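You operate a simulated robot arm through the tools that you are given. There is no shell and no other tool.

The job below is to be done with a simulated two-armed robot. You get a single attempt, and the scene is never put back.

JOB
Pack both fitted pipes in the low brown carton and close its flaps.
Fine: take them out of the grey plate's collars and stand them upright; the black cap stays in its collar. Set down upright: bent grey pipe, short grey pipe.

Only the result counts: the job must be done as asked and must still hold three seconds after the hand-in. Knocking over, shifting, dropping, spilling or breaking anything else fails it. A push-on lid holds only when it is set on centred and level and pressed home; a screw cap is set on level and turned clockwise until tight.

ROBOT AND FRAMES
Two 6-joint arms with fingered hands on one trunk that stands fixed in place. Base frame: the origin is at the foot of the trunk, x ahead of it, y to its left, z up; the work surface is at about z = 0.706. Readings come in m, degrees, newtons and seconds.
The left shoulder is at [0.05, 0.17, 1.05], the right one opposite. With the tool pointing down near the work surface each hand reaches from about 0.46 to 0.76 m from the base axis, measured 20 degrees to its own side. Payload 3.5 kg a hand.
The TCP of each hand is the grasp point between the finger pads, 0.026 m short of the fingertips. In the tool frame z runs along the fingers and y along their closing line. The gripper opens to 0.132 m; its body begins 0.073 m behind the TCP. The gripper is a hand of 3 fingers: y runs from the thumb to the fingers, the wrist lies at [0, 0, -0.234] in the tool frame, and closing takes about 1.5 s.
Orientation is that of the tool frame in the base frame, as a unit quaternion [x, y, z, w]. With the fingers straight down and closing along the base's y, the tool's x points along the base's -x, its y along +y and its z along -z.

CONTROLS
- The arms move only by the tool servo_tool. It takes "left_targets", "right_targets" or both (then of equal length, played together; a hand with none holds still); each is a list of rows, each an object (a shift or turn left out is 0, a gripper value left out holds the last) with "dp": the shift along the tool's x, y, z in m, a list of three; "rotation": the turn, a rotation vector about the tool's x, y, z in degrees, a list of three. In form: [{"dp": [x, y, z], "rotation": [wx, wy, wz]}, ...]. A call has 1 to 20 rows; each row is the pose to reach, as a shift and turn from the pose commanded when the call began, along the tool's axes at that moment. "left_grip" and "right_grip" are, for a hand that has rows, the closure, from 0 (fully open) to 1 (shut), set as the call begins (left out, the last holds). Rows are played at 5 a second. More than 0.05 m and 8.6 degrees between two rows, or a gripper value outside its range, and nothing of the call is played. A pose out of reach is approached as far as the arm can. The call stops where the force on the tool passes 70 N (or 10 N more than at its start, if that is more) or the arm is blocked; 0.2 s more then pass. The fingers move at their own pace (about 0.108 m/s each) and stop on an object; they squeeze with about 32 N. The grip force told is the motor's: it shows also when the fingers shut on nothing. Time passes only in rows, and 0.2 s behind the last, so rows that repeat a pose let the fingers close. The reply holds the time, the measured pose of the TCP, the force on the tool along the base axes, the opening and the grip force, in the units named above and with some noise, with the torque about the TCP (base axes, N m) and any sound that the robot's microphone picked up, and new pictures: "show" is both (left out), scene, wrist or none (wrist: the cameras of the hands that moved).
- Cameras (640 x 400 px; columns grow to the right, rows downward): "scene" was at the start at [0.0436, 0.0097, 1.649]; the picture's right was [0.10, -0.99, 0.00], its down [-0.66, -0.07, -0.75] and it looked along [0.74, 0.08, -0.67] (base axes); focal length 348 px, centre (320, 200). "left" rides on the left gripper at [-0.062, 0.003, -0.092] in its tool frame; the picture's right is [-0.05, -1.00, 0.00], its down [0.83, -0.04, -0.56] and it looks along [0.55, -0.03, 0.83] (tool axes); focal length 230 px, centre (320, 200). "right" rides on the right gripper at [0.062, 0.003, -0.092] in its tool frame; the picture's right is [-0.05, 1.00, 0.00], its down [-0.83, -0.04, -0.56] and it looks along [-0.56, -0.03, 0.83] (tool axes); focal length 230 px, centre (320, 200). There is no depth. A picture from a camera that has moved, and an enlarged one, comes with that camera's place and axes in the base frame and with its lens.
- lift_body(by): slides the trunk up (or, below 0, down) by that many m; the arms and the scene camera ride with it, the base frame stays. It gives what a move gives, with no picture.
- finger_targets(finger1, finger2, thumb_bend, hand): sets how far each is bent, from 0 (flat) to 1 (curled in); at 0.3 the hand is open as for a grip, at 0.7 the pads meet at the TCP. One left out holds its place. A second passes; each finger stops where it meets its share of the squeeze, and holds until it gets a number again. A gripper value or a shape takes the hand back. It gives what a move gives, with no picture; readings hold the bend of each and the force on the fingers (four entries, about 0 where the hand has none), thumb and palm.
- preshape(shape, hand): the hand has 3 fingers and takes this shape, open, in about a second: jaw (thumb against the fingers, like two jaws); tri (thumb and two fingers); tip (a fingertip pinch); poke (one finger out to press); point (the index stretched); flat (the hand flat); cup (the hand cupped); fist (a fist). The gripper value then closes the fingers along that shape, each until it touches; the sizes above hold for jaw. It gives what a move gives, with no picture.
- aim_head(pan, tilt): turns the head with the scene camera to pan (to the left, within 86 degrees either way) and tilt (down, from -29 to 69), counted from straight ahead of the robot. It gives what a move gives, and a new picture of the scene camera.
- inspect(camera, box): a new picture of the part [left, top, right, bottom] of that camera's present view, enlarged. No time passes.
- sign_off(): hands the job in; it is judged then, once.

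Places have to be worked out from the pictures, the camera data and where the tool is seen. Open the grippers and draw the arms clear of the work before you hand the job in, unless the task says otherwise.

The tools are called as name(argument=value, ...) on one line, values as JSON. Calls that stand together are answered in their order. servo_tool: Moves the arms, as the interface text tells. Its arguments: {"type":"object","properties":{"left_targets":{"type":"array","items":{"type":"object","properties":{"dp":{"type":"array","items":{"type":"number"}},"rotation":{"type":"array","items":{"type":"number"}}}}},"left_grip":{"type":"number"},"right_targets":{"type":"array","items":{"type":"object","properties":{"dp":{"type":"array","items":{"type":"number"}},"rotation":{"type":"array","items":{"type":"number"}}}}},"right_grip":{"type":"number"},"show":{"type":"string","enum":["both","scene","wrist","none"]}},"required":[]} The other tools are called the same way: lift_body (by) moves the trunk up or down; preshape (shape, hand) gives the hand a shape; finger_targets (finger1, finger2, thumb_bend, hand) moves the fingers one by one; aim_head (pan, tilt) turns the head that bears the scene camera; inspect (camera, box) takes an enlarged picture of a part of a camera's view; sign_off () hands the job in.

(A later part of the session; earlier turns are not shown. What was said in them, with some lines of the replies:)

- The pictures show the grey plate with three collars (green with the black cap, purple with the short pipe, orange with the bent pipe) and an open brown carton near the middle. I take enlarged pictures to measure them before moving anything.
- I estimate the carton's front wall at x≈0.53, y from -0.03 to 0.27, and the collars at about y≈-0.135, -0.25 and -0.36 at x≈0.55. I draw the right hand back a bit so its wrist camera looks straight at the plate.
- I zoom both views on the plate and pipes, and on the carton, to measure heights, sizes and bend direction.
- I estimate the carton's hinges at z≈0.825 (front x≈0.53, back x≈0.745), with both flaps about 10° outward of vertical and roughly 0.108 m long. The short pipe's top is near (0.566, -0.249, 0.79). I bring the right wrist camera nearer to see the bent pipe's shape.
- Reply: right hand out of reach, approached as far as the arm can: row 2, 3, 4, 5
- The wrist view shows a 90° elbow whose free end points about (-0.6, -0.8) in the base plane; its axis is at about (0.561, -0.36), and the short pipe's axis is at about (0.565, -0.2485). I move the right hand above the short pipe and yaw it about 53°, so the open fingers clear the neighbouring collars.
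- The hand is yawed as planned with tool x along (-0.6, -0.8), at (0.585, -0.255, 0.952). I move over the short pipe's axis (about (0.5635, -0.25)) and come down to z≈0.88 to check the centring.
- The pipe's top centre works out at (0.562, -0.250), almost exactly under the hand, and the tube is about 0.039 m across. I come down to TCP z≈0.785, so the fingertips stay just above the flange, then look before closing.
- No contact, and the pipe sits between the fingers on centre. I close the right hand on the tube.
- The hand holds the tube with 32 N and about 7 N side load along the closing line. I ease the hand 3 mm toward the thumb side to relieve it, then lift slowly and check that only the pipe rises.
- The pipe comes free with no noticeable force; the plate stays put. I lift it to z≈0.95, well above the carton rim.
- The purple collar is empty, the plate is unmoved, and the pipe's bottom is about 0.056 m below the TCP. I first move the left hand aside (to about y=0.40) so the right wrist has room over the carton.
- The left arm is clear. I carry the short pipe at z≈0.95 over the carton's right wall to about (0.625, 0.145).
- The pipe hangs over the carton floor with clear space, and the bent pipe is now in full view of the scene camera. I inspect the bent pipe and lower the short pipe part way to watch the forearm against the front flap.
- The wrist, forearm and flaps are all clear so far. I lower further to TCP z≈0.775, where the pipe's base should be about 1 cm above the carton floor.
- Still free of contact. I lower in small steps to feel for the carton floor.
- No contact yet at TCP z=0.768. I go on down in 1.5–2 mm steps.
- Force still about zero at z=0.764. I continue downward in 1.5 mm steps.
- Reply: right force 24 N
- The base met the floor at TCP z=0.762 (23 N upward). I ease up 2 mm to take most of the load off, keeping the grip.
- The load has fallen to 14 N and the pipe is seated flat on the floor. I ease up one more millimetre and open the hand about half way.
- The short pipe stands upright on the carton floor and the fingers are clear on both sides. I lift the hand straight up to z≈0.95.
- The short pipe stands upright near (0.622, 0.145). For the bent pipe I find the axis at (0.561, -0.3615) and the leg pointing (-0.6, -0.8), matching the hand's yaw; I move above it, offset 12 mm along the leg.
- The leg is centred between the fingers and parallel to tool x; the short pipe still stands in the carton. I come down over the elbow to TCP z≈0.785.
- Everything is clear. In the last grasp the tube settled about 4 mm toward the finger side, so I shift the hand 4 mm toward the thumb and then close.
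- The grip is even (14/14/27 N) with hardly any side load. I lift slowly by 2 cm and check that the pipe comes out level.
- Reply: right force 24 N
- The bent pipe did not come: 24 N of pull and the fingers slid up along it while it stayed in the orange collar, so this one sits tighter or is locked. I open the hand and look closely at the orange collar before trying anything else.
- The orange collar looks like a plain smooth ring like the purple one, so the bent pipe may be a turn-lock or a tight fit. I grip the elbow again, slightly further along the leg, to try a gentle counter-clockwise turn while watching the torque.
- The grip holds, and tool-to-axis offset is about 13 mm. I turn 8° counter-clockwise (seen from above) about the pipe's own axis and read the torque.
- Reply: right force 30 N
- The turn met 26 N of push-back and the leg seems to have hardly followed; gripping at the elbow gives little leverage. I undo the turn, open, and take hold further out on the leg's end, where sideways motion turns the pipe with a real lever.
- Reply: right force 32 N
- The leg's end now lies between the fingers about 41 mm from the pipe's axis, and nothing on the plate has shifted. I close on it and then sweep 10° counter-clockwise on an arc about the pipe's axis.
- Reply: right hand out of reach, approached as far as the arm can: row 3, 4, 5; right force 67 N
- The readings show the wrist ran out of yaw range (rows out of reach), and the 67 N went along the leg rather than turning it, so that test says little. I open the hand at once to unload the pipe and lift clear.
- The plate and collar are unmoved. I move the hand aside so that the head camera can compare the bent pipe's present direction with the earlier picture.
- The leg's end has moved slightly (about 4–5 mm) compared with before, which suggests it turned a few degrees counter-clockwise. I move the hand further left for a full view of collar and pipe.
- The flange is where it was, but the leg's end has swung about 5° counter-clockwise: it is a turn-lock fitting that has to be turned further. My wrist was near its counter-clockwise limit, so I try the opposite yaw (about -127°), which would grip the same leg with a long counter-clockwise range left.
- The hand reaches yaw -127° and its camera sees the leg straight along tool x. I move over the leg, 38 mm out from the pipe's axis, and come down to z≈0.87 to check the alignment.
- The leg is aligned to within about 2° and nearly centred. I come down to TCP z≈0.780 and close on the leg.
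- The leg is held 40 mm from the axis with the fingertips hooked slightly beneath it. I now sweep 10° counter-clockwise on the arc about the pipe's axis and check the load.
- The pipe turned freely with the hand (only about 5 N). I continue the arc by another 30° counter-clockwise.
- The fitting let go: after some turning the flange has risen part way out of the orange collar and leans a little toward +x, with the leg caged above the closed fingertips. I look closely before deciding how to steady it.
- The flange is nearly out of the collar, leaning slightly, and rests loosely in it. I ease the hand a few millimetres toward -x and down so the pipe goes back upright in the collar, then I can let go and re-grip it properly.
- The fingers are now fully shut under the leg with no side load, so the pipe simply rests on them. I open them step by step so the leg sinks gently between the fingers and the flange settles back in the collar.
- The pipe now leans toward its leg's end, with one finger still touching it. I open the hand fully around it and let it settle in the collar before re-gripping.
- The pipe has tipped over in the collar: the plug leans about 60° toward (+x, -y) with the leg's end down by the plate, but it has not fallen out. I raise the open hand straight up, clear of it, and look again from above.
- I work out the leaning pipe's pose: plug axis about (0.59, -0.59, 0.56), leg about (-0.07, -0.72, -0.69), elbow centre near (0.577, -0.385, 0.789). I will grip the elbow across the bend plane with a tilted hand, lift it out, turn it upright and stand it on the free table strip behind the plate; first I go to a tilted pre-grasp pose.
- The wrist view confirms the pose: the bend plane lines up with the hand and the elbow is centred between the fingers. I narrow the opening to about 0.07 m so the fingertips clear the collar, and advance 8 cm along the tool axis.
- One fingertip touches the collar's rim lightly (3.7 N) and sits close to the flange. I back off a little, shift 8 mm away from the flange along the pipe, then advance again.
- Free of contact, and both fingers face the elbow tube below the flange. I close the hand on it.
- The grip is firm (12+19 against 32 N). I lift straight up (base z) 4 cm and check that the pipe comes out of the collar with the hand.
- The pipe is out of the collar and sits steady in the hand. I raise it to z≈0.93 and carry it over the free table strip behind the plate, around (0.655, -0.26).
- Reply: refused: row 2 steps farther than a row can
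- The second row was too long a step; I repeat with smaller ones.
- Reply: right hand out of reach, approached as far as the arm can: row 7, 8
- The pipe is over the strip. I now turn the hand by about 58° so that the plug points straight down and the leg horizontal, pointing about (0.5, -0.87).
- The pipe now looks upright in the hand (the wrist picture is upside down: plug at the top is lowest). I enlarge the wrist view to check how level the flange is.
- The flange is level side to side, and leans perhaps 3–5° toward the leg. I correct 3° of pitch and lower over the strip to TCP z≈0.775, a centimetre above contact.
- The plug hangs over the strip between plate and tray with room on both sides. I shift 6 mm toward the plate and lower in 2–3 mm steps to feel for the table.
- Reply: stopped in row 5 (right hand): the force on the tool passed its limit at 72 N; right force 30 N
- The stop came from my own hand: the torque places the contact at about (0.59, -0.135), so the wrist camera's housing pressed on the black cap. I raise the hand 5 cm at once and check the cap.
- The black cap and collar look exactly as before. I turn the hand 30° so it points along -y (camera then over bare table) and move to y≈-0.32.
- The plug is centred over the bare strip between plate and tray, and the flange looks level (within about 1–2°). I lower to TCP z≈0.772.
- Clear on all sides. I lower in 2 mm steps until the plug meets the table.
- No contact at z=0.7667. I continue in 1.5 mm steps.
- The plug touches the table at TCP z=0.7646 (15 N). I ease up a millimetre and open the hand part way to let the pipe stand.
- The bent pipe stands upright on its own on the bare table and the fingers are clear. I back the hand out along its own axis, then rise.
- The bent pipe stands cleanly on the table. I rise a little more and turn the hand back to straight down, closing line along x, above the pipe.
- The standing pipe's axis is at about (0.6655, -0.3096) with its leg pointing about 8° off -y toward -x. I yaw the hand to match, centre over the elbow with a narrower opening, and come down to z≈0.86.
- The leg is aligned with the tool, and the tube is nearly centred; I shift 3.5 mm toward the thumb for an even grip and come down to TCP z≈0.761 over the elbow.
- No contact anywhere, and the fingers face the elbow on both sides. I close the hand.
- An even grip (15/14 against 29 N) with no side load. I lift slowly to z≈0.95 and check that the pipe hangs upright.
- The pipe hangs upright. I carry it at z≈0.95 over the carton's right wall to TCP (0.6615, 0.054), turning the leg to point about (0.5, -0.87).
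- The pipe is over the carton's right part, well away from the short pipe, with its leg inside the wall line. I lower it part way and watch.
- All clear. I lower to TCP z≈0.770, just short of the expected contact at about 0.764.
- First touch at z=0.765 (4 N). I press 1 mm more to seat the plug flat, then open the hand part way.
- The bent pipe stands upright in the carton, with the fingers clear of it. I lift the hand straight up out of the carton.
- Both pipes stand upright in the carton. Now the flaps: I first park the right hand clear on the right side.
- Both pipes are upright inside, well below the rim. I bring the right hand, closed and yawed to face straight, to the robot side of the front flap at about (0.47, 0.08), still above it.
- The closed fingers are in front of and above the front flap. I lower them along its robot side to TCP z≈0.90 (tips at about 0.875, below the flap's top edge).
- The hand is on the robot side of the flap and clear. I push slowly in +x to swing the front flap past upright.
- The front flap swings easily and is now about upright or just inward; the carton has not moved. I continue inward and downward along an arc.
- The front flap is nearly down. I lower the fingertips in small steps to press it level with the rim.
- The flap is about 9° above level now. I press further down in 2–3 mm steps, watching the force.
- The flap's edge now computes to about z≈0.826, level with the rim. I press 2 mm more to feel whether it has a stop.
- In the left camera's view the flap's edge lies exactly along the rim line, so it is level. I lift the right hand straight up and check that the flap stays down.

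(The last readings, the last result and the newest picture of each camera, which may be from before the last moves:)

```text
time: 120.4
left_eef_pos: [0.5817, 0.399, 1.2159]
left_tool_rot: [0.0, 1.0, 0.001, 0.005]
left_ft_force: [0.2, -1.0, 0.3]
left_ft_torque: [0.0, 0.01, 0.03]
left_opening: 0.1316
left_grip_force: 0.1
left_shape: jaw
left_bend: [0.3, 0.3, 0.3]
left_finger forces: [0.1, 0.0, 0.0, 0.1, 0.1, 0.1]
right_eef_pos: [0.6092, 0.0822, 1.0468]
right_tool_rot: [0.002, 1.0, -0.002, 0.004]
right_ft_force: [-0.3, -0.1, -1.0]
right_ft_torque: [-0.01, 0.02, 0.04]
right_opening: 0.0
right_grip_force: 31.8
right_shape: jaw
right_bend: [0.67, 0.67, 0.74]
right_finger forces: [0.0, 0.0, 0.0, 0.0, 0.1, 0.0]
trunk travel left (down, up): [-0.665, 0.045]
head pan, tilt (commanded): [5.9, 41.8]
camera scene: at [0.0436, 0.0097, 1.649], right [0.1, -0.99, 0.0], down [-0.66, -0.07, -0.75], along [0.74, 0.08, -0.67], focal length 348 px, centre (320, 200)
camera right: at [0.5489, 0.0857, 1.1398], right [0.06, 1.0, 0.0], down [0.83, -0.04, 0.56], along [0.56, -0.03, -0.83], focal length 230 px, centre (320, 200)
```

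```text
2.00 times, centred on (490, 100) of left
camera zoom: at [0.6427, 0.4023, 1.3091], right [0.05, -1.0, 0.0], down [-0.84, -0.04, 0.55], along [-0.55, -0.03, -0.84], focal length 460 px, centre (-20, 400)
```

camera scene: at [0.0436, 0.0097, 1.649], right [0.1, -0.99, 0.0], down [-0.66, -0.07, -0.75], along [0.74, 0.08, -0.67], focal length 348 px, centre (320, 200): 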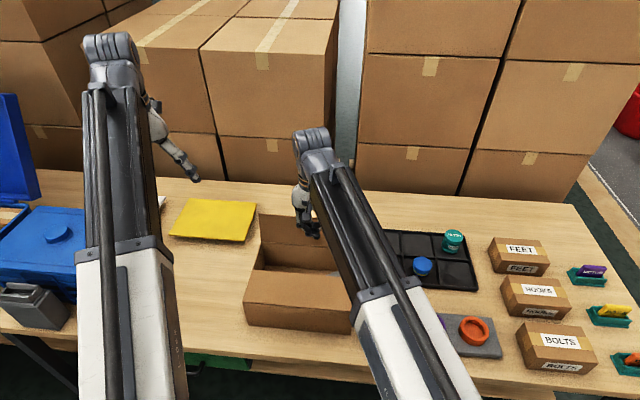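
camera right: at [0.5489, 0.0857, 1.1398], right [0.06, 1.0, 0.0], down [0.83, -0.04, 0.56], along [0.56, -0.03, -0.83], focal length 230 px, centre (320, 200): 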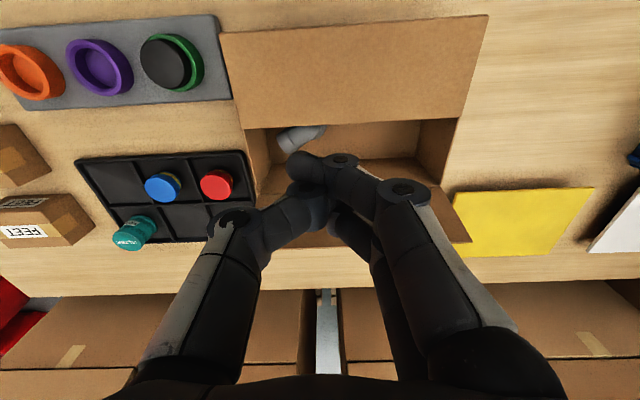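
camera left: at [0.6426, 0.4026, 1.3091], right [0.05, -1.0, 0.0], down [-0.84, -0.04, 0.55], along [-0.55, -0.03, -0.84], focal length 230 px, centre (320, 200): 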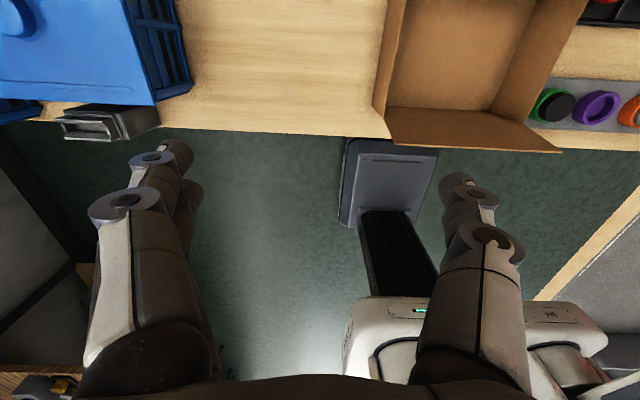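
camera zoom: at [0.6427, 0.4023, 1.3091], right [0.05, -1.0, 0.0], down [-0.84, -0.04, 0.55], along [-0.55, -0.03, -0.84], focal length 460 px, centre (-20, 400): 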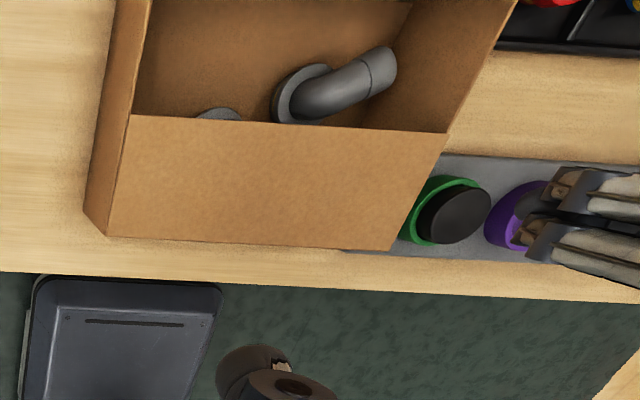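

The front flap stays shut, level with the rim on both sides. I park the right hand back on its own side before using the left hand for the back flap.

servo_tool(right_targets=[{"dp": [0.0066, -0.0424, 0]}, {"dp": [0.0131, -0.0849, 0]}, {"dp": [0.0197, -0.1273, 0]}, {"dp": [0.0262, -0.1698, 0]}, {"dp": [0.0328, -0.2122, 0]}, {"dp": [0.0393, -0.2547, 0]}, {"dp": [0.0459, -0.2971, 0]}, {"dp": [0.0524, -0.3396, 0]}, {"dp": [0.059, -0.382, 0]}, {"dp": [0.059, -0.382, 0]}], show="scene")

inspect(camera="scene", box=[220, 200, 380, 340])

```text
time: 122.6
left_eef_pos: [0.5823, 0.3997, 1.216]
left_tool_rot: [-0.001, 1.0, 0.0, 0.004]
left_ft_force: [-0.7, 0.3, -0.3]
left_ft_torque: [-0.02, 0.0, -0.02]
left_opening: 0.1315
left_grip_force: 0.1
left_shape: jaw
left_bend: [0.3, 0.3, 0.3]
left_finger forces: [0.1, 0.1, 0.0, 0.0, 0.0, 0.1]
right_eef_pos: [0.5491, -0.2994, 1.0473]
right_tool_rot: [0.002, 1.0, -0.002, 0.004]
right_ft_force: [-0.5, 0.6, 0.3]
right_ft_torque: [-0.04, 0.01, 0.02]
right_opening: 0.0
right_grip_force: 32.4
right_shape: jaw
right_bend: [0.67, 0.67, 0.74]
right_finger forces: [0.0, 0.0, 0.0, 0.0, 0.0, 0.0]
trunk travel left (down, up): [-0.665, 0.045]
head pan, tilt (commanded): [5.9, 41.8]
camera scene: at [0.0436, 0.0098, 1.649], right [0.1, -0.99, 0.0], down [-0.66, -0.07, -0.75], along [0.74, 0.08, -0.67], focal length 348 px, centre (320, 200)
```

scene: 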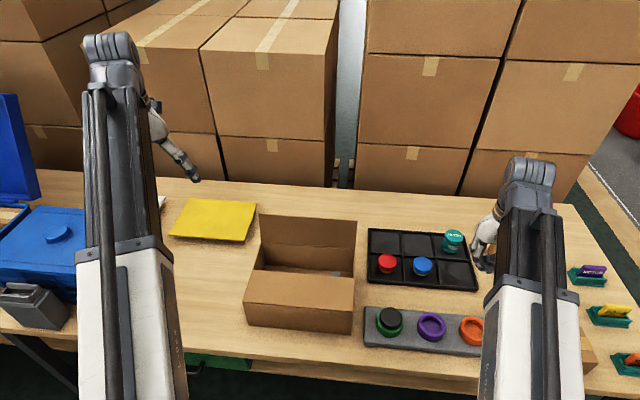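

```text
2.86 times, centred on (300, 270) of scene
camera zoom: at [0.0436, 0.0098, 1.649], right [0.1, -0.99, 0.0], down [-0.66, -0.07, -0.75], along [0.74, 0.08, -0.67], focal length 994 px, centre (377, 0)
```

zoom: 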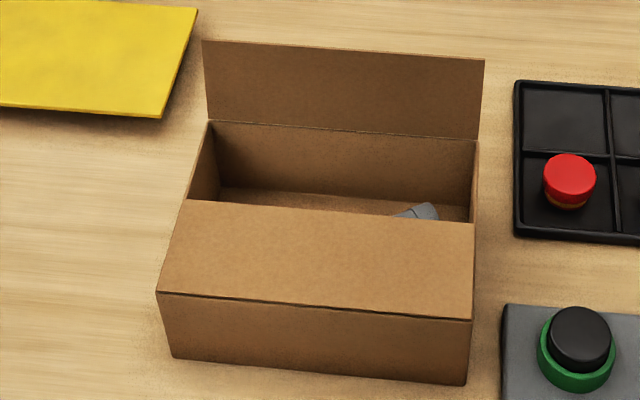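

The carton has not moved and the front flap is flat. I close the left hand and bring it, tilted 45° forward, above and beyond the back flap's top edge.

servo_tool(left_targets=[{"dp": [-0.0231, -0.0289, 0.0184], "rotation": [0, -5, 0]}, {"dp": [-0.0462, -0.0577, 0.0369], "rotation": [0, -10, 0]}, {"dp": [-0.0692, -0.0866, 0.0553], "rotation": [0, -15, 0]}, {"dp": [-0.0923, -0.1154, 0.0738], "rotation": [0, -20, 0]}, {"dp": [-0.1154, -0.1443, 0.0922], "rotation": [0, -25, 0]}, {"dp": [-0.1385, -0.1731, 0.1107], "rotation": [0, -30, 0]}, {"dp": [-0.1615, -0.202, 0.1291], "rotation": [0, -35, 0]}, {"dp": [-0.1846, -0.2308, 0.1476], "rotation": [0, -40, 0]}, {"dp": [-0.2077, -0.2597, 0.166], "rotation": [0, -45, 0]}, {"dp": [-0.2077, -0.2597, 0.166], "rotation": [0, -45, 0]}], left_grip=1.0, show="both")

```text
time: 124.8
left_eef_pos: [0.7884, 0.1366, 1.0532]
left_tool_rot: [0.0, 0.922, 0.001, 0.387]
left_ft_force: [0.2, 0.9, 1.6]
left_ft_torque: [0.01, 0.01, -0.01]
left_opening: 0.0
left_grip_force: 32.5
left_shape: jaw
left_bend: [0.67, 0.67, 0.74]
left_finger forces: [0.0, 0.0, 0.1, 0.1, 0.0, 0.0]
right_eef_pos: [0.5509, -0.298, 1.0472]
right_tool_rot: [0.002, 1.0, -0.002, 0.004]
right_ft_force: [0.0, 0.3, -0.2]
right_ft_torque: [0.03, 0.02, -0.01]
right_opening: 0.0001
right_grip_force: 31.6
right_shape: jaw
right_bend: [0.67, 0.67, 0.74]
right_finger forces: [0.0, 0.0, 0.0, 0.0, 0.1, 0.0]
trunk travel left (down, up): [-0.665, 0.045]
head pan, tilt (commanded): [5.9, 41.8]
camera scene: at [0.0435, 0.0097, 1.649], right [0.1, -0.99, 0.0], down [-0.66, -0.07, -0.75], along [0.74, 0.08, -0.67], focal length 348 px, centre (320, 200)
camera left: at [0.7655, 0.14, 1.1616], right [0.04, -1.0, 0.04], down [-0.98, -0.04, -0.2], along [0.21, -0.03, -0.98], focal length 230 px, centre (320, 200)
```

scene: 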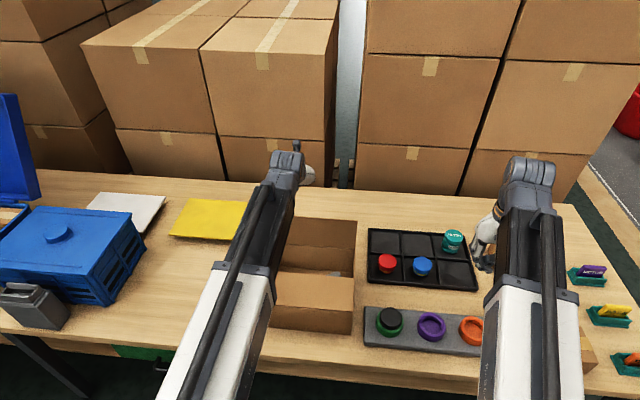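
left: 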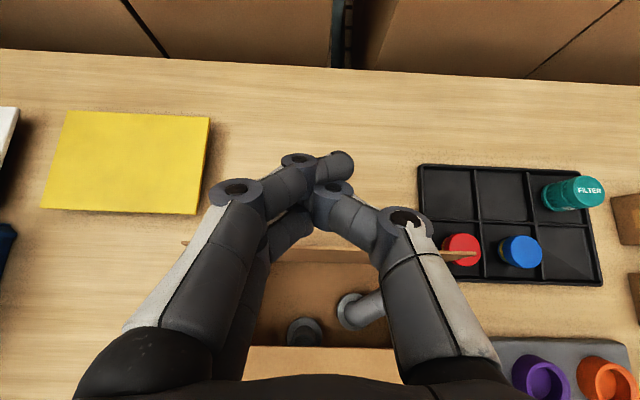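

The left camera, looking straight down, shows the closed fingertips beyond the flap's top edge (edge at x≈0.765). I lower the hand behind the flap to TCP z≈0.938.

servo_tool(left_targets=[{"dp": [0.03, 0, 0.0337]}, {"dp": [0.0581, 0, 0.0622]}, {"dp": [0.0795, 0, 0.0832]}, {"dp": [0.0795, 0, 0.0832]}], show="both")

inspect(camera="scene", box=[240, 140, 380, 260])

```text
time: 125.8
left_eef_pos: [0.7924, 0.1415, 0.9368]
left_tool_rot: [0.0, 0.922, 0.001, 0.387]
left_ft_force: [-0.1, 0.3, -0.1]
left_ft_torque: [0.0, -0.02, 0.0]
left_opening: 0.0001
left_grip_force: 32.1
left_shape: jaw
left_bend: [0.67, 0.67, 0.74]
left_finger forces: [0.0, 0.0, 0.1, 0.0, 0.1, 0.0]
right_eef_pos: [0.5505, -0.2992, 1.0462]
right_tool_rot: [0.001, 1.0, -0.002, 0.003]
right_ft_force: [-0.1, -0.2, 1.1]
right_ft_torque: [-0.02, 0.02, -0.01]
right_opening: 0.0001
right_grip_force: 32.2
right_shape: jaw
right_bend: [0.67, 0.67, 0.74]
right_finger forces: [0.0, 0.0, 0.0, 0.0, 0.0, 0.1]
trunk travel left (down, up): [-0.665, 0.045]
head pan, tilt (commanded): [5.9, 41.8]
camera scene: at [0.0436, 0.0097, 1.649], right [0.1, -0.99, 0.0], down [-0.66, -0.07, -0.75], along [0.74, 0.08, -0.67], focal length 348 px, centre (320, 200)
camera left: at [0.7699, 0.1435, 1.0458], right [0.04, -1.0, 0.04], down [-0.98, -0.04, -0.2], along [0.2, -0.03, -0.98], focal length 230 px, centre (320, 200)
```

scene: 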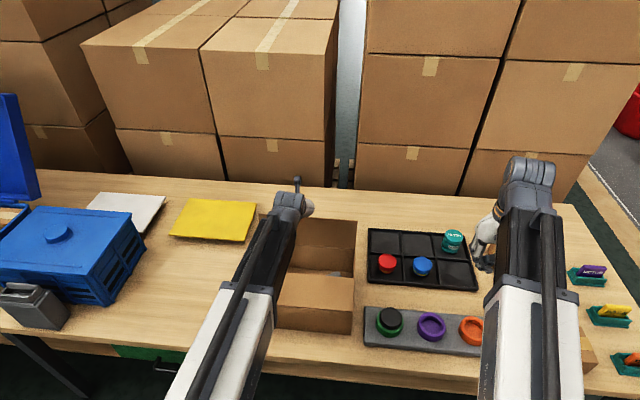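
left: 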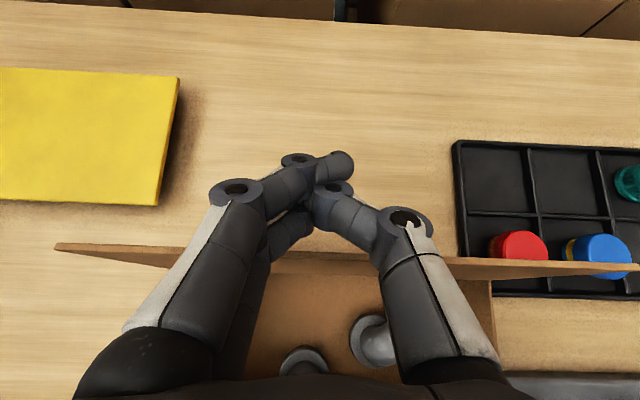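

```text
3.33 times, centred on (310, 200) of scene
camera zoom: at [0.0436, 0.0097, 1.649], right [0.1, -0.99, 0.0], down [-0.66, -0.07, -0.75], along [0.74, 0.08, -0.67], focal length 1159 px, centre (353, 200)
```

zoom: 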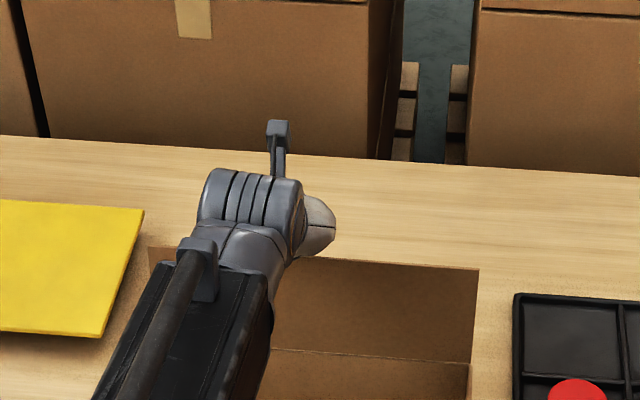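

The fingers lie over the flap's edge with their tips about 4 cm behind it. I now pull back and down along an arc to swing the back flap inward.

servo_tool(left_targets=[{"dp": [0.0136, 0, 0.003]}, {"dp": [0.0235, 0, 0.0022]}, {"dp": [0.0334, 0, 0.0014]}, {"dp": [0.0545, 0, -0.003]}, {"dp": [0.0742, 0, -0.0117]}, {"dp": [0.0742, 0, -0.0117]}], show="both")

inspect(camera="scene", box=[220, 170, 400, 340])

```text
time: 127.2
left_eef_pos: [0.7344, 0.1401, 0.8916]
left_tool_rot: [0.001, 0.922, 0.0, 0.387]
left_ft_force: [-0.1, -0.5, 0.4]
left_ft_torque: [0.03, -0.01, 0.05]
left_opening: 0.0
left_grip_force: 32.4
left_shape: jaw
left_bend: [0.67, 0.68, 0.74]
left_finger forces: [0.0, 0.1, 0.0, 0.0, 0.0, 0.1]
right_eef_pos: [0.5502, -0.299, 1.047]
right_tool_rot: [0.001, 1.0, -0.002, 0.003]
right_ft_force: [0.9, -1.0, 0.0]
right_ft_torque: [0.01, -0.01, 0.01]
right_opening: 0.0
right_grip_force: 32.3
right_shape: jaw
right_bend: [0.67, 0.67, 0.74]
right_finger forces: [0.0, 0.0, 0.0, 0.0, 0.0, 0.1]
trunk travel left (down, up): [-0.665, 0.045]
head pan, tilt (commanded): [5.9, 41.8]
camera scene: at [0.0436, 0.0096, 1.649], right [0.1, -0.99, 0.0], down [-0.66, -0.07, -0.75], along [0.74, 0.08, -0.67], focal length 348 px, centre (320, 200)
camera left: at [0.711, 0.1424, 1.0014], right [0.04, -1.0, 0.04], down [-0.98, -0.04, -0.2], along [0.2, -0.03, -0.98], focal length 230 px, centre (320, 200)
```

scene: 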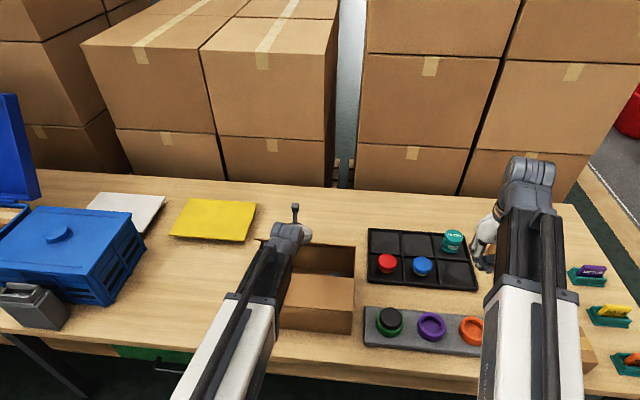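
left: 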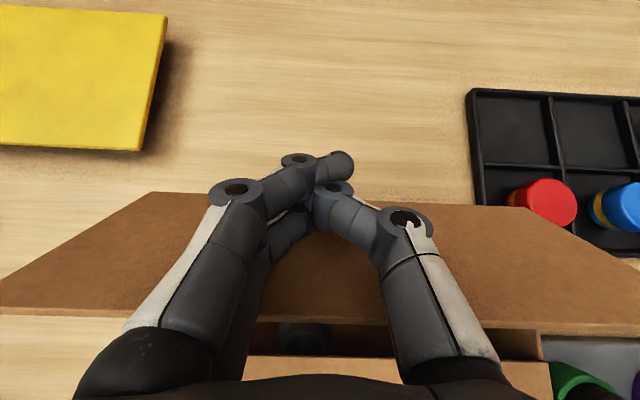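

```text
2.35 times, centred on (310, 255) of scene
camera zoom: at [0.0436, 0.0096, 1.649], right [0.1, -0.99, 0.0], down [-0.66, -0.07, -0.75], along [0.74, 0.08, -0.67], focal length 818 px, centre (344, 71)
```

zoom: 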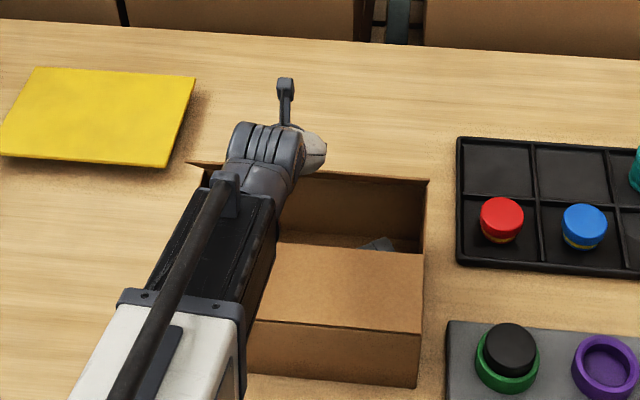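

The back flap has swung to roughly 40° inward with almost no force. I continue the arc, backward and then down.

servo_tool(left_targets=[{"dp": [0.0176, 0, -0.0099]}, {"dp": [0.0302, 0, -0.0213]}, {"dp": [0.0436, 0, -0.0306]}, {"dp": [0.0577, 0, -0.0364]}, {"dp": [0.0725, 0, -0.0387]}, {"dp": [0.0725, 0, -0.0387]}], show="both")

inspect(camera="scene", box=[220, 170, 400, 340])

```text
time: 128.6
left_eef_pos: [0.6574, 0.1401, 0.8667]
left_tool_rot: [0.001, 0.922, 0.0, 0.387]
left_ft_force: [1.2, -0.4, -0.2]
left_ft_torque: [0.01, -0.01, 0.01]
left_opening: 0.0
left_grip_force: 31.8
left_shape: jaw
left_bend: [0.67, 0.68, 0.74]
left_finger forces: [0.1, 0.0, 0.0, 0.0, 0.0, 0.0]
right_eef_pos: [0.55, -0.2985, 1.0476]
right_tool_rot: [0.002, 1.0, -0.002, 0.003]
right_ft_force: [-0.2, 0.3, 0.9]
right_ft_torque: [-0.05, -0.02, -0.03]
right_opening: 0.0003
right_grip_force: 31.8
right_shape: jaw
right_bend: [0.67, 0.67, 0.74]
right_finger forces: [0.0, 0.0, 0.0, 0.1, 0.0, 0.1]
trunk travel left (down, up): [-0.665, 0.045]
head pan, tilt (commanded): [5.9, 41.8]
camera scene: at [0.0436, 0.0097, 1.649], right [0.1, -0.99, 0.0], down [-0.66, -0.07, -0.75], along [0.74, 0.08, -0.67], focal length 348 px, centre (320, 200)
camera left: at [0.6338, 0.1426, 0.9763], right [0.04, -1.0, 0.04], down [-0.98, -0.04, -0.2], along [0.2, -0.03, -0.98], focal length 230 px, centre (320, 200)
```

scene: 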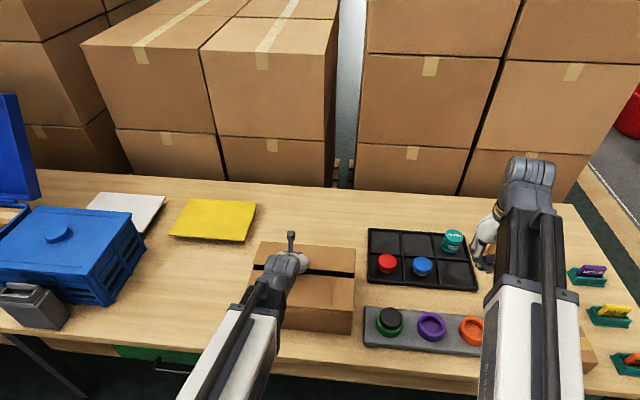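
left: 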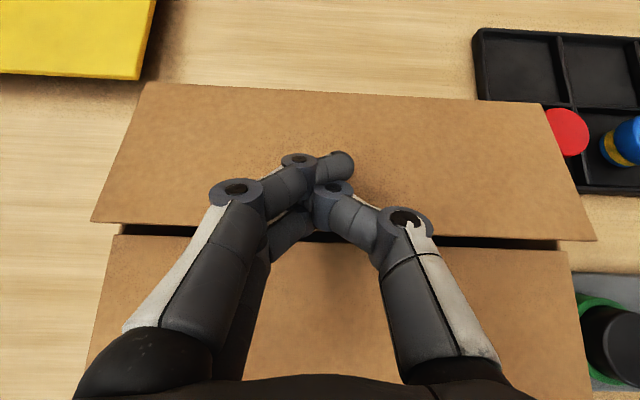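

```text
2.35 times, centred on (310, 255) of scene
camera zoom: at [0.0436, 0.0097, 1.649], right [0.1, -0.99, 0.0], down [-0.66, -0.07, -0.75], along [0.74, 0.08, -0.67], focal length 818 px, centre (344, 71)
```

zoom: 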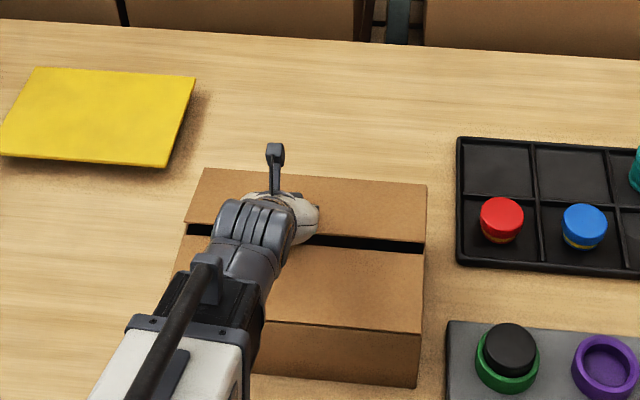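

The back flap is down to about 13° above level. I lower the fingertips straight down in small steps.

servo_tool(left_targets=[{"dp": [0.0036, 0, 0.0035]}, {"dp": [0.0071, 0, 0.007]}, {"dp": [0.0093, 0, 0.0091]}, {"dp": [0.0093, 0, 0.0091]}], show="wrist")

inspect(camera="scene", box=[220, 170, 400, 340])

```text
time: 129.6
left_eef_pos: [0.6556, 0.1405, 0.8539]
left_tool_rot: [0.0, 0.922, 0.001, 0.387]
left_ft_force: [0.4, -0.4, 0.4]
left_ft_torque: [0.0, 0.03, 0.01]
left_opening: 0.0
left_grip_force: 32.0
left_shape: jaw
left_bend: [0.67, 0.68, 0.74]
left_finger forces: [0.0, 0.1, 0.1, 0.1, 0.0, 0.1]
right_eef_pos: [0.5504, -0.2981, 1.0474]
right_tool_rot: [0.002, 1.0, -0.002, 0.004]
right_ft_force: [1.0, 0.1, -0.2]
right_ft_torque: [0.01, 0.02, 0.0]
right_opening: 0.0
right_grip_force: 32.0
right_shape: jaw
right_bend: [0.67, 0.67, 0.74]
right_finger forces: [0.1, 0.0, 0.0, 0.1, 0.0, 0.0]
trunk travel left (down, up): [-0.665, 0.045]
head pan, tilt (commanded): [5.9, 41.8]
camera left: at [0.6325, 0.1431, 0.9633], right [0.04, -1.0, 0.04], down [-0.98, -0.04, -0.2], along [0.2, -0.03, -0.98], focal length 230 px, centre (320, 200)
```

left: 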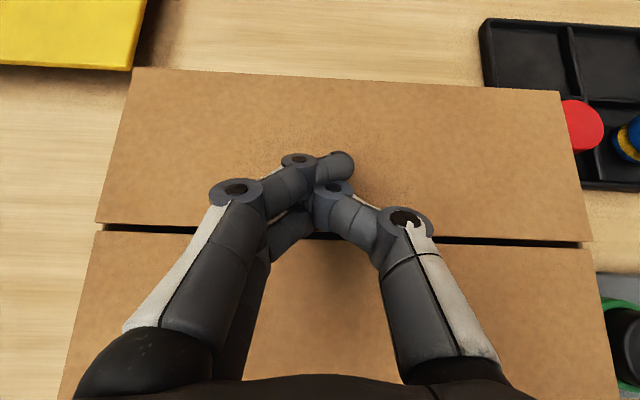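

```text
2.35 times, centred on (310, 255) of scene
camera zoom: at [0.0436, 0.0097, 1.649], right [0.1, -0.99, 0.0], down [-0.66, -0.07, -0.75], along [0.74, 0.08, -0.67], focal length 818 px, centre (344, 71)
```

zoom: 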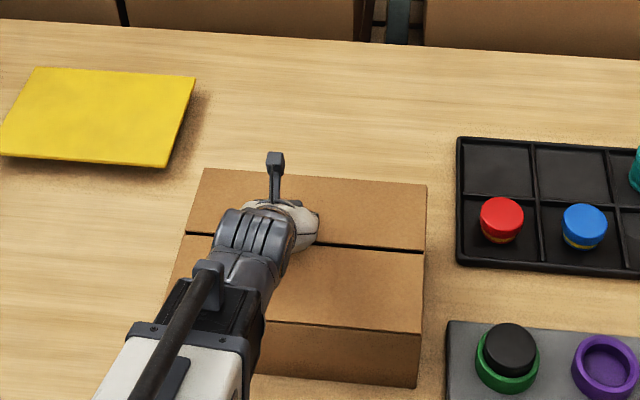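

The gap has narrowed; the edge is about 6° above level. I press down another 6 mm in steps.

servo_tool(left_targets=[{"dp": [0.0018, 0, 0.0018]}, {"dp": [0.0036, 0, 0.0035]}, {"dp": [0.0046, 0, 0.0046]}, {"dp": [0.0046, 0, 0.0046]}], show="wrist")

inspect(camera="scene", box=[220, 170, 400, 340])

```text
time: 130.6
left_eef_pos: [0.6562, 0.1406, 0.8502]
left_tool_rot: [0.0, 0.921, 0.001, 0.389]
left_ft_force: [4.1, 5.7, 16.8]
left_ft_torque: [-0.07, -0.16, 0.07]
left_opening: 0.0
left_grip_force: 31.7
left_shape: jaw
left_bend: [0.67, 0.7, 0.74]
left_finger forces: [0.1, 27.6, 0.0, 0.0, 0.0, 0.1]
right_eef_pos: [0.549, -0.2981, 1.0475]
right_tool_rot: [0.002, 1.0, -0.001, 0.005]
right_ft_force: [0.3, 0.8, -0.2]
right_ft_torque: [-0.01, -0.02, 0.02]
right_opening: 0.0
right_grip_force: 32.1
right_shape: jaw
right_bend: [0.67, 0.67, 0.74]
right_finger forces: [0.0, 0.0, 0.0, 0.0, 0.0, 0.0]
trunk travel left (down, up): [-0.665, 0.045]
head pan, tilt (commanded): [5.9, 41.8]
camera left: at [0.6325, 0.1436, 0.9586], right [0.04, -1.0, 0.04], down [-0.98, -0.04, -0.21], along [0.21, -0.03, -0.98], focal length 230 px, centre (320, 200)
```

left: 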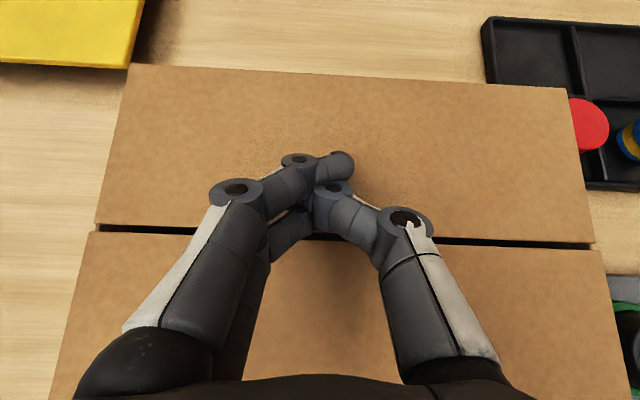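

```text
2.35 times, centred on (310, 255) of scene
camera zoom: at [0.0424, 0.0099, 1.6493], right [0.1, -0.99, 0.0], down [-0.66, -0.07, -0.75], along [0.74, 0.08, -0.67], focal length 818 px, centre (344, 71)
```

zoom: 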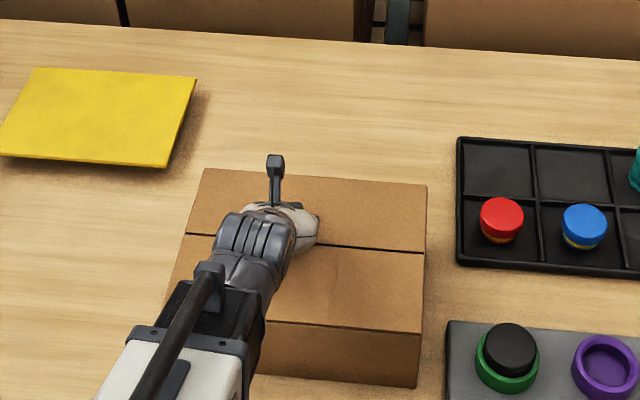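

The flap now meets a stop (17 N) with its edge within about 3° of level. I ease off and lift the left hand straight up to see whether both flaps stay shut.

servo_tool(left_targets=[{"dp": [-0.0071, 0, -0.007]}, {"dp": [-0.0214, 0, -0.021]}, {"dp": [-0.0428, 0, -0.0421]}, {"dp": [-0.0713, 0, -0.0701]}, {"dp": [-0.1, 0, -0.098]}, {"dp": [-0.1, 0, -0.098]}], show="both")

inspect(camera="scene", box=[220, 170, 400, 340])

inspect(camera="left", box=[80, 60, 620, 400])

```text
time: 132.0
left_eef_pos: [0.6576, 0.1392, 0.9863]
left_tool_rot: [0.001, 0.922, 0.0, 0.386]
left_ft_force: [0.1, -0.3, 0.8]
left_ft_torque: [0.01, 0.01, -0.03]
left_opening: 0.0
left_grip_force: 32.1
left_shape: jaw
left_bend: [0.67, 0.68, 0.74]
left_finger forces: [0.0, 0.0, 0.1, 0.0, 0.0, 0.1]
right_eef_pos: [0.5505, -0.2988, 1.0469]
right_tool_rot: [0.001, 1.0, -0.001, 0.004]
right_ft_force: [0.0, 0.2, -0.6]
right_ft_torque: [-0.03, -0.02, 0.02]
right_opening: 0.0002
right_grip_force: 32.0
right_shape: jaw
right_bend: [0.67, 0.67, 0.74]
right_finger forces: [0.0, 0.0, 0.0, 0.0, 0.0, 0.0]
trunk travel left (down, up): [-0.665, 0.045]
head pan, tilt (commanded): [5.9, 41.8]
camera scene: at [0.0436, 0.0097, 1.649], right [0.1, -0.99, 0.0], down [-0.66, -0.07, -0.75], along [0.74, 0.08, -0.67], focal length 348 px, centre (320, 200)
camera left: at [0.6339, 0.1428, 1.0945], right [0.04, -1.0, 0.04], down [-0.98, -0.04, -0.2], along [0.2, -0.03, -0.98], focal length 230 px, centre (320, 200)
```

scene: 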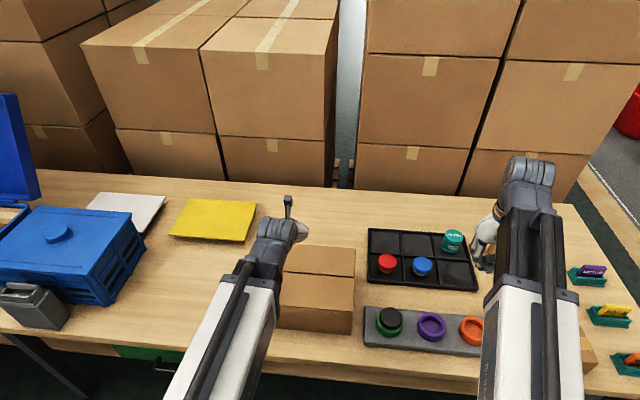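
left: 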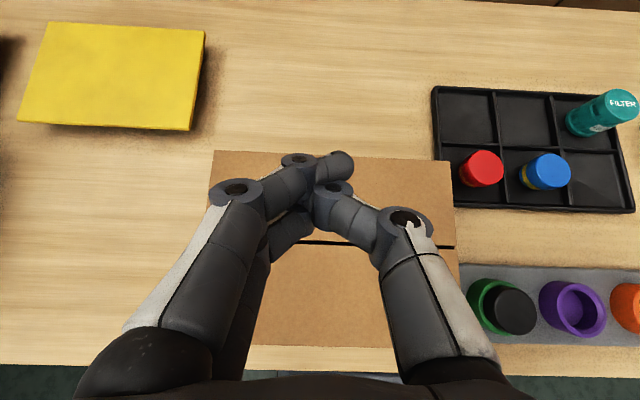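

```text
2.35 times, centred on (310, 255) of scene
camera zoom: at [0.0436, 0.0097, 1.649], right [0.1, -0.99, 0.0], down [-0.66, -0.07, -0.75], along [0.74, 0.08, -0.67], focal length 818 px, centre (344, 71)
```

zoom: 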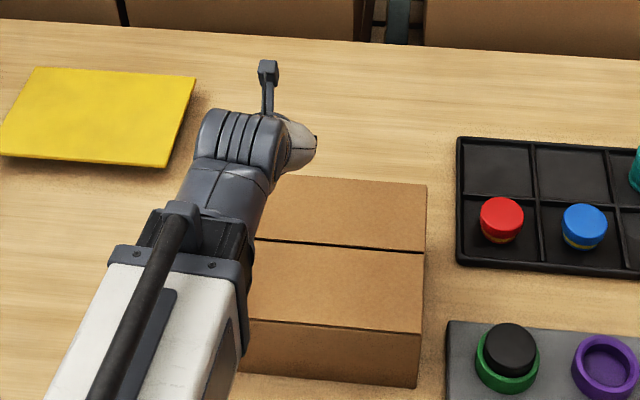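

```text
1.18 times, centred on (350, 230) of left
camera zoom: at [0.6339, 0.1428, 1.0945], right [0.04, -1.0, 0.04], down [-0.98, -0.04, -0.2], along [0.2, -0.03, -0.98], focal length 271 px, centre (285, 165)
```

zoom: 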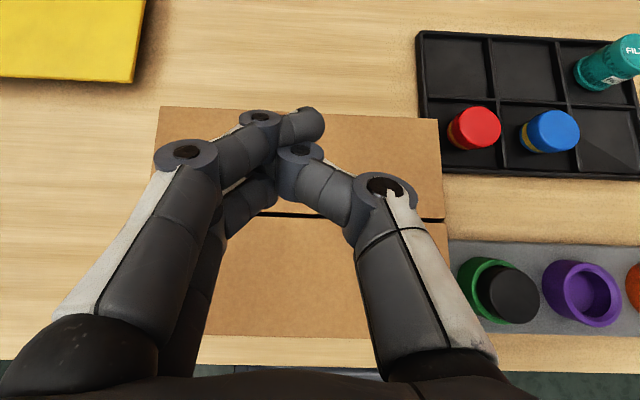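

Both flaps lie flat. I raise the left hand, turn it back upright and draw it aside to its own side for an unobstructed final check.

servo_tool(left_targets=[{"dp": [-0.0285, 0, -0.028]}, {"dp": [-0.057, 0, -0.056]}, {"dp": [-0.0856, 0, -0.0841]}, {"dp": [-0.0776, 0.04, -0.0922], "rotation": [0, 6.5, 0]}, {"dp": [-0.0696, 0.08, -0.1004], "rotation": [0, 13, 0]}, {"dp": [-0.0616, 0.12, -0.1085], "rotation": [0, 19.5, 0]}, {"dp": [-0.0536, 0.16, -0.1167], "rotation": [0, 26, 0]}, {"dp": [-0.0456, 0.2, -0.1248], "rotation": [0, 32.5, 0]}, {"dp": [-0.0376, 0.24, -0.133], "rotation": [0, 39, 0]}, {"dp": [-0.0296, 0.27, -0.1411], "rotation": [0, 45, 0]}, {"dp": [-0.0296, 0.27, -0.1411], "rotation": [0, 45, 0]}], show="both")

inspect(camera="scene", box=[220, 210, 380, 340])

inspect(camera="left", box=[340, 0, 640, 200])

```text
time: 134.4
left_eef_pos: [0.5777, 0.4085, 1.1082]
left_tool_rot: [-0.001, 1.0, 0.001, 0.004]
left_ft_force: [0.1, -0.4, 0.2]
left_ft_torque: [-0.01, 0.03, -0.01]
left_opening: 0.0
left_grip_force: 31.9
left_shape: jaw
left_bend: [0.67, 0.68, 0.74]
left_finger forces: [0.1, 0.0, 0.0, 0.0, 0.0, 0.0]
right_eef_pos: [0.5501, -0.2993, 1.0466]
right_tool_rot: [0.002, 1.0, -0.002, 0.004]
right_ft_force: [0.7, 0.1, 0.7]
right_ft_torque: [0.03, 0.0, 0.03]
right_opening: 0.0
right_grip_force: 31.6
right_shape: jaw
right_bend: [0.67, 0.67, 0.74]
right_finger forces: [0.0, 0.0, 0.0, 0.0, 0.0, 0.1]
trunk travel left (down, up): [-0.665, 0.045]
head pan, tilt (commanded): [5.9, 41.8]
camera scene: at [0.0435, 0.0096, 1.649], right [0.1, -0.99, 0.0], down [-0.66, -0.07, -0.75], along [0.74, 0.08, -0.67], focal length 348 px, centre (320, 200)
camera left: at [0.638, 0.4106, 1.2008], right [0.05, -1.0, 0.0], down [-0.83, -0.04, 0.55], along [-0.55, -0.03, -0.84], focal length 230 px, centre (320, 200)
```

scene: 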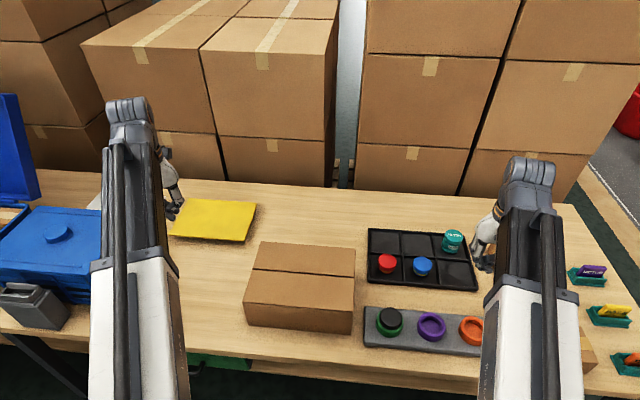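
left: 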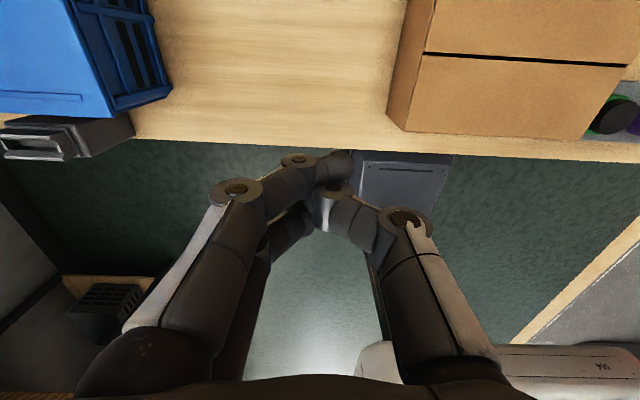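

```text
3.08 times, centred on (300, 275) of scene
camera zoom: at [0.0435, 0.0096, 1.649], right [0.1, -0.99, 0.0], down [-0.66, -0.07, -0.75], along [0.74, 0.08, -0.67], focal length 1070 px, centre (382, -31)
```

zoom: 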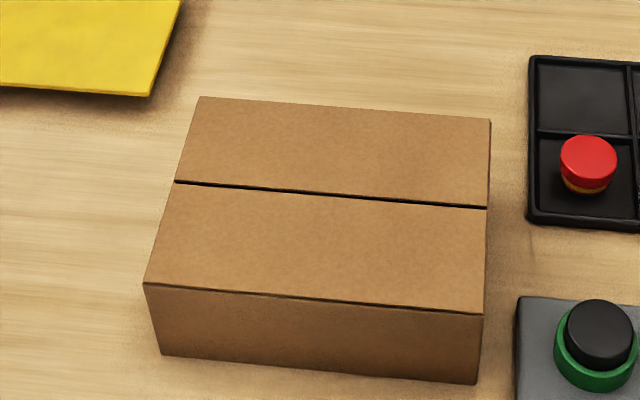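

```text
2.00 times, centred on (490, 100) of left
camera zoom: at [0.638, 0.4106, 1.2008], right [0.05, -1.0, 0.0], down [-0.83, -0.04, 0.55], along [-0.55, -0.03, -0.84], focal length 460 px, centre (-20, 400)
```

zoom: 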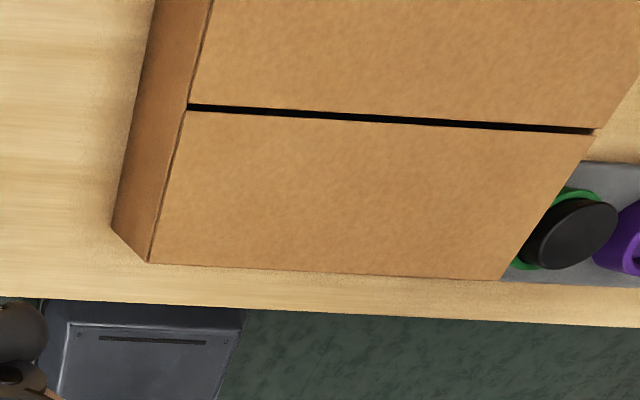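

Both flaps are flat and the carton is where it was. I open both hands, raise the arms clear, and take a last look at the plate and the other objects.

servo_tool(left_targets=[{"dp": [0, 0.01, -0.03]}, {"dp": [0, 0.02, -0.06]}, {"dp": [0, 0.03, -0.1]}, {"dp": [0, 0.03, -0.1]}, {"dp": [0, 0.03, -0.1]}, {"dp": [0, 0.03, -0.1]}, {"dp": [0, 0.03, -0.1]}], right_targets=[{"dp": [0, -0.01, -0.03]}, {"dp": [0, -0.02, -0.06]}, {"dp": [0, -0.03, -0.1]}, {"dp": [0, -0.03, -0.1]}, {"dp": [0, -0.03, -0.1]}, {"dp": [0, -0.03, -0.1]}, {"dp": [0, -0.03, -0.1]}], left_grip=0, right_grip=0, show="both")

inspect(camera="scene", box=[220, 200, 500, 375])

inspect(camera="right", box=[0, 0, 640, 300])

```text
time: 136.0
left_eef_pos: [0.5761, 0.4391, 1.2075]
left_tool_rot: [0.001, 1.0, 0.001, 0.005]
left_ft_force: [-0.3, 0.3, 0.6]
left_ft_torque: [0.0, -0.01, 0.01]
left_opening: 0.1323
left_grip_force: 0.1
left_shape: jaw
left_bend: [0.3, 0.3, 0.3]
left_finger forces: [0.0, 0.0, 0.0, 0.0, 0.1, 0.0]
right_eef_pos: [0.5478, -0.3312, 1.1465]
right_tool_rot: [0.001, 1.0, -0.002, 0.004]
right_ft_force: [1.4, -0.2, -0.4]
right_ft_torque: [-0.01, -0.01, 0.0]
right_opening: 0.1318
right_grip_force: 0.2
right_shape: jaw
right_bend: [0.3, 0.3, 0.3]
right_finger forces: [0.0, 0.1, 0.1, 0.0, 0.1, 0.0]
trunk travel left (down, up): [-0.665, 0.045]
head pan, tilt (commanded): [5.9, 41.8]
camera scene: at [0.0437, 0.0097, 1.649], right [0.1, -0.99, 0.0], down [-0.66, -0.07, -0.75], along [0.74, 0.08, -0.67], focal length 348 px, centre (320, 200)
camera right: at [0.487, -0.327, 1.239], right [0.06, 1.0, 0.0], down [0.83, -0.04, 0.56], along [0.56, -0.03, -0.83], focal length 230 px, centre (320, 200)
camera left: at [0.6365, 0.4419, 1.2995], right [0.05, -1.0, 0.0], down [-0.84, -0.04, 0.55], along [-0.55, -0.03, -0.84], focal length 230 px, centre (320, 200)
```

scene: 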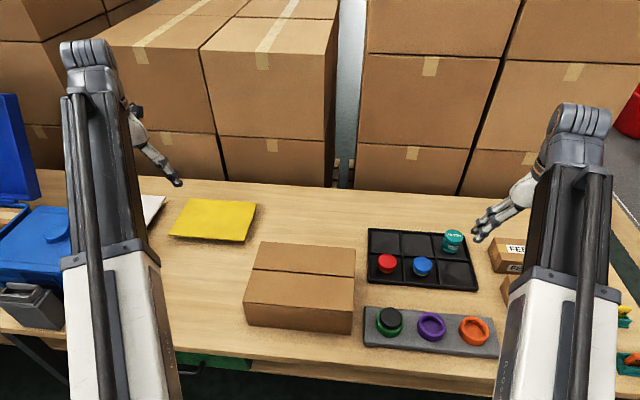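
right: 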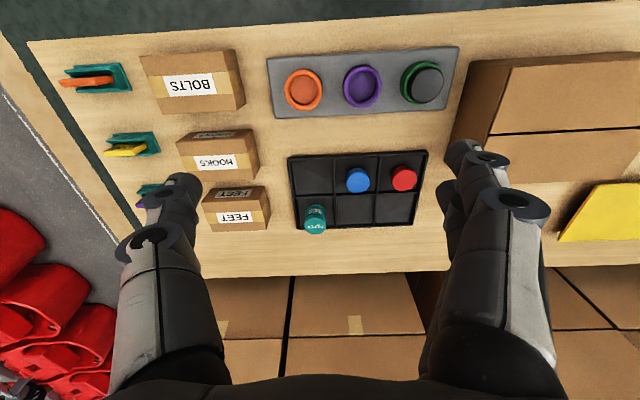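
left: 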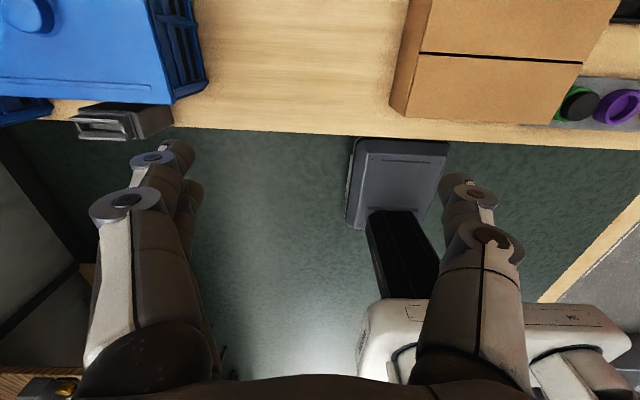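

```text
2.29 times, centred on (360, 288) of scene
camera zoom: at [0.0437, 0.0097, 1.649], right [0.1, -0.99, 0.0], down [-0.66, -0.07, -0.75], along [0.74, 0.08, -0.67], focal length 795 px, centre (229, 0)
```

zoom: 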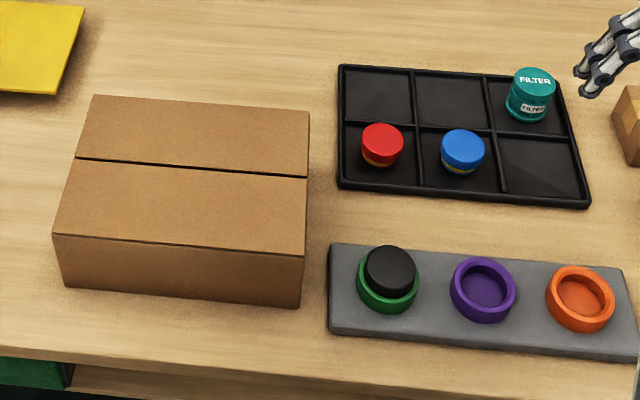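

```text
1.00 times, centred on (320, 150) of right (not enlarged: the box is as wide or as high as the picture)
camera zoom: at [0.487, -0.327, 1.239], right [0.06, 1.0, 0.0], down [0.83, -0.04, 0.56], along [0.56, -0.03, -0.83], focal length 230 px, centre (320, 250)
```

zoom: 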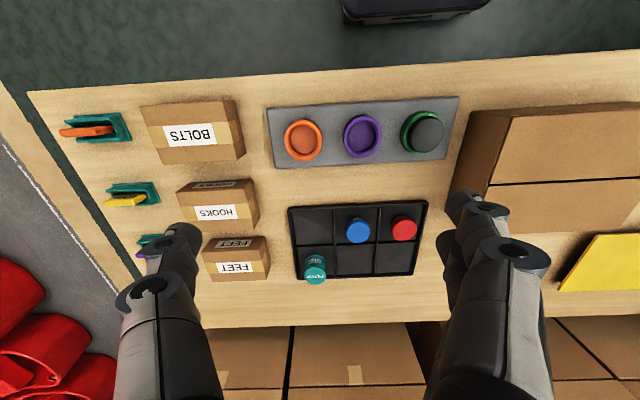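

The carton is shut with both flaps flat, and both pipes stood upright inside it when last seen. The black cap is still in its green collar, the other objects look unmoved, and both hands are open and clear. I hand the job in.

sign_off()

```text
The job is handed in.
```

I handed the job in: both pipes are in the low brown carton and its two flaps are closed. They were standing upright when I last saw them, before the flaps went down.

- **Pipes:** The short grey pipe lifted straight out. The bent pipe was locked and needed a counter-clockwise turn. When it came free it tipped over in its collar, so I stood it upright on the bare table first and then moved it into the carton.
- **Flaps:** Both lie flat to within about 3° of level, by my estimate from the pictures. Both stayed down after I took the hands away. The carton did not move.
- **Black cap:** It is still in its green collar. While I was setting the bent pipe down, the housing of the right wrist camera pressed on the cap, and the arm stopped at its 72 N force limit. The cap and the plate looked unmoved in the pictures afterwards.
- **Everything else:** The tray items, the labelled boxes and the plate appear where they were. Both hands are open and clear of the work.
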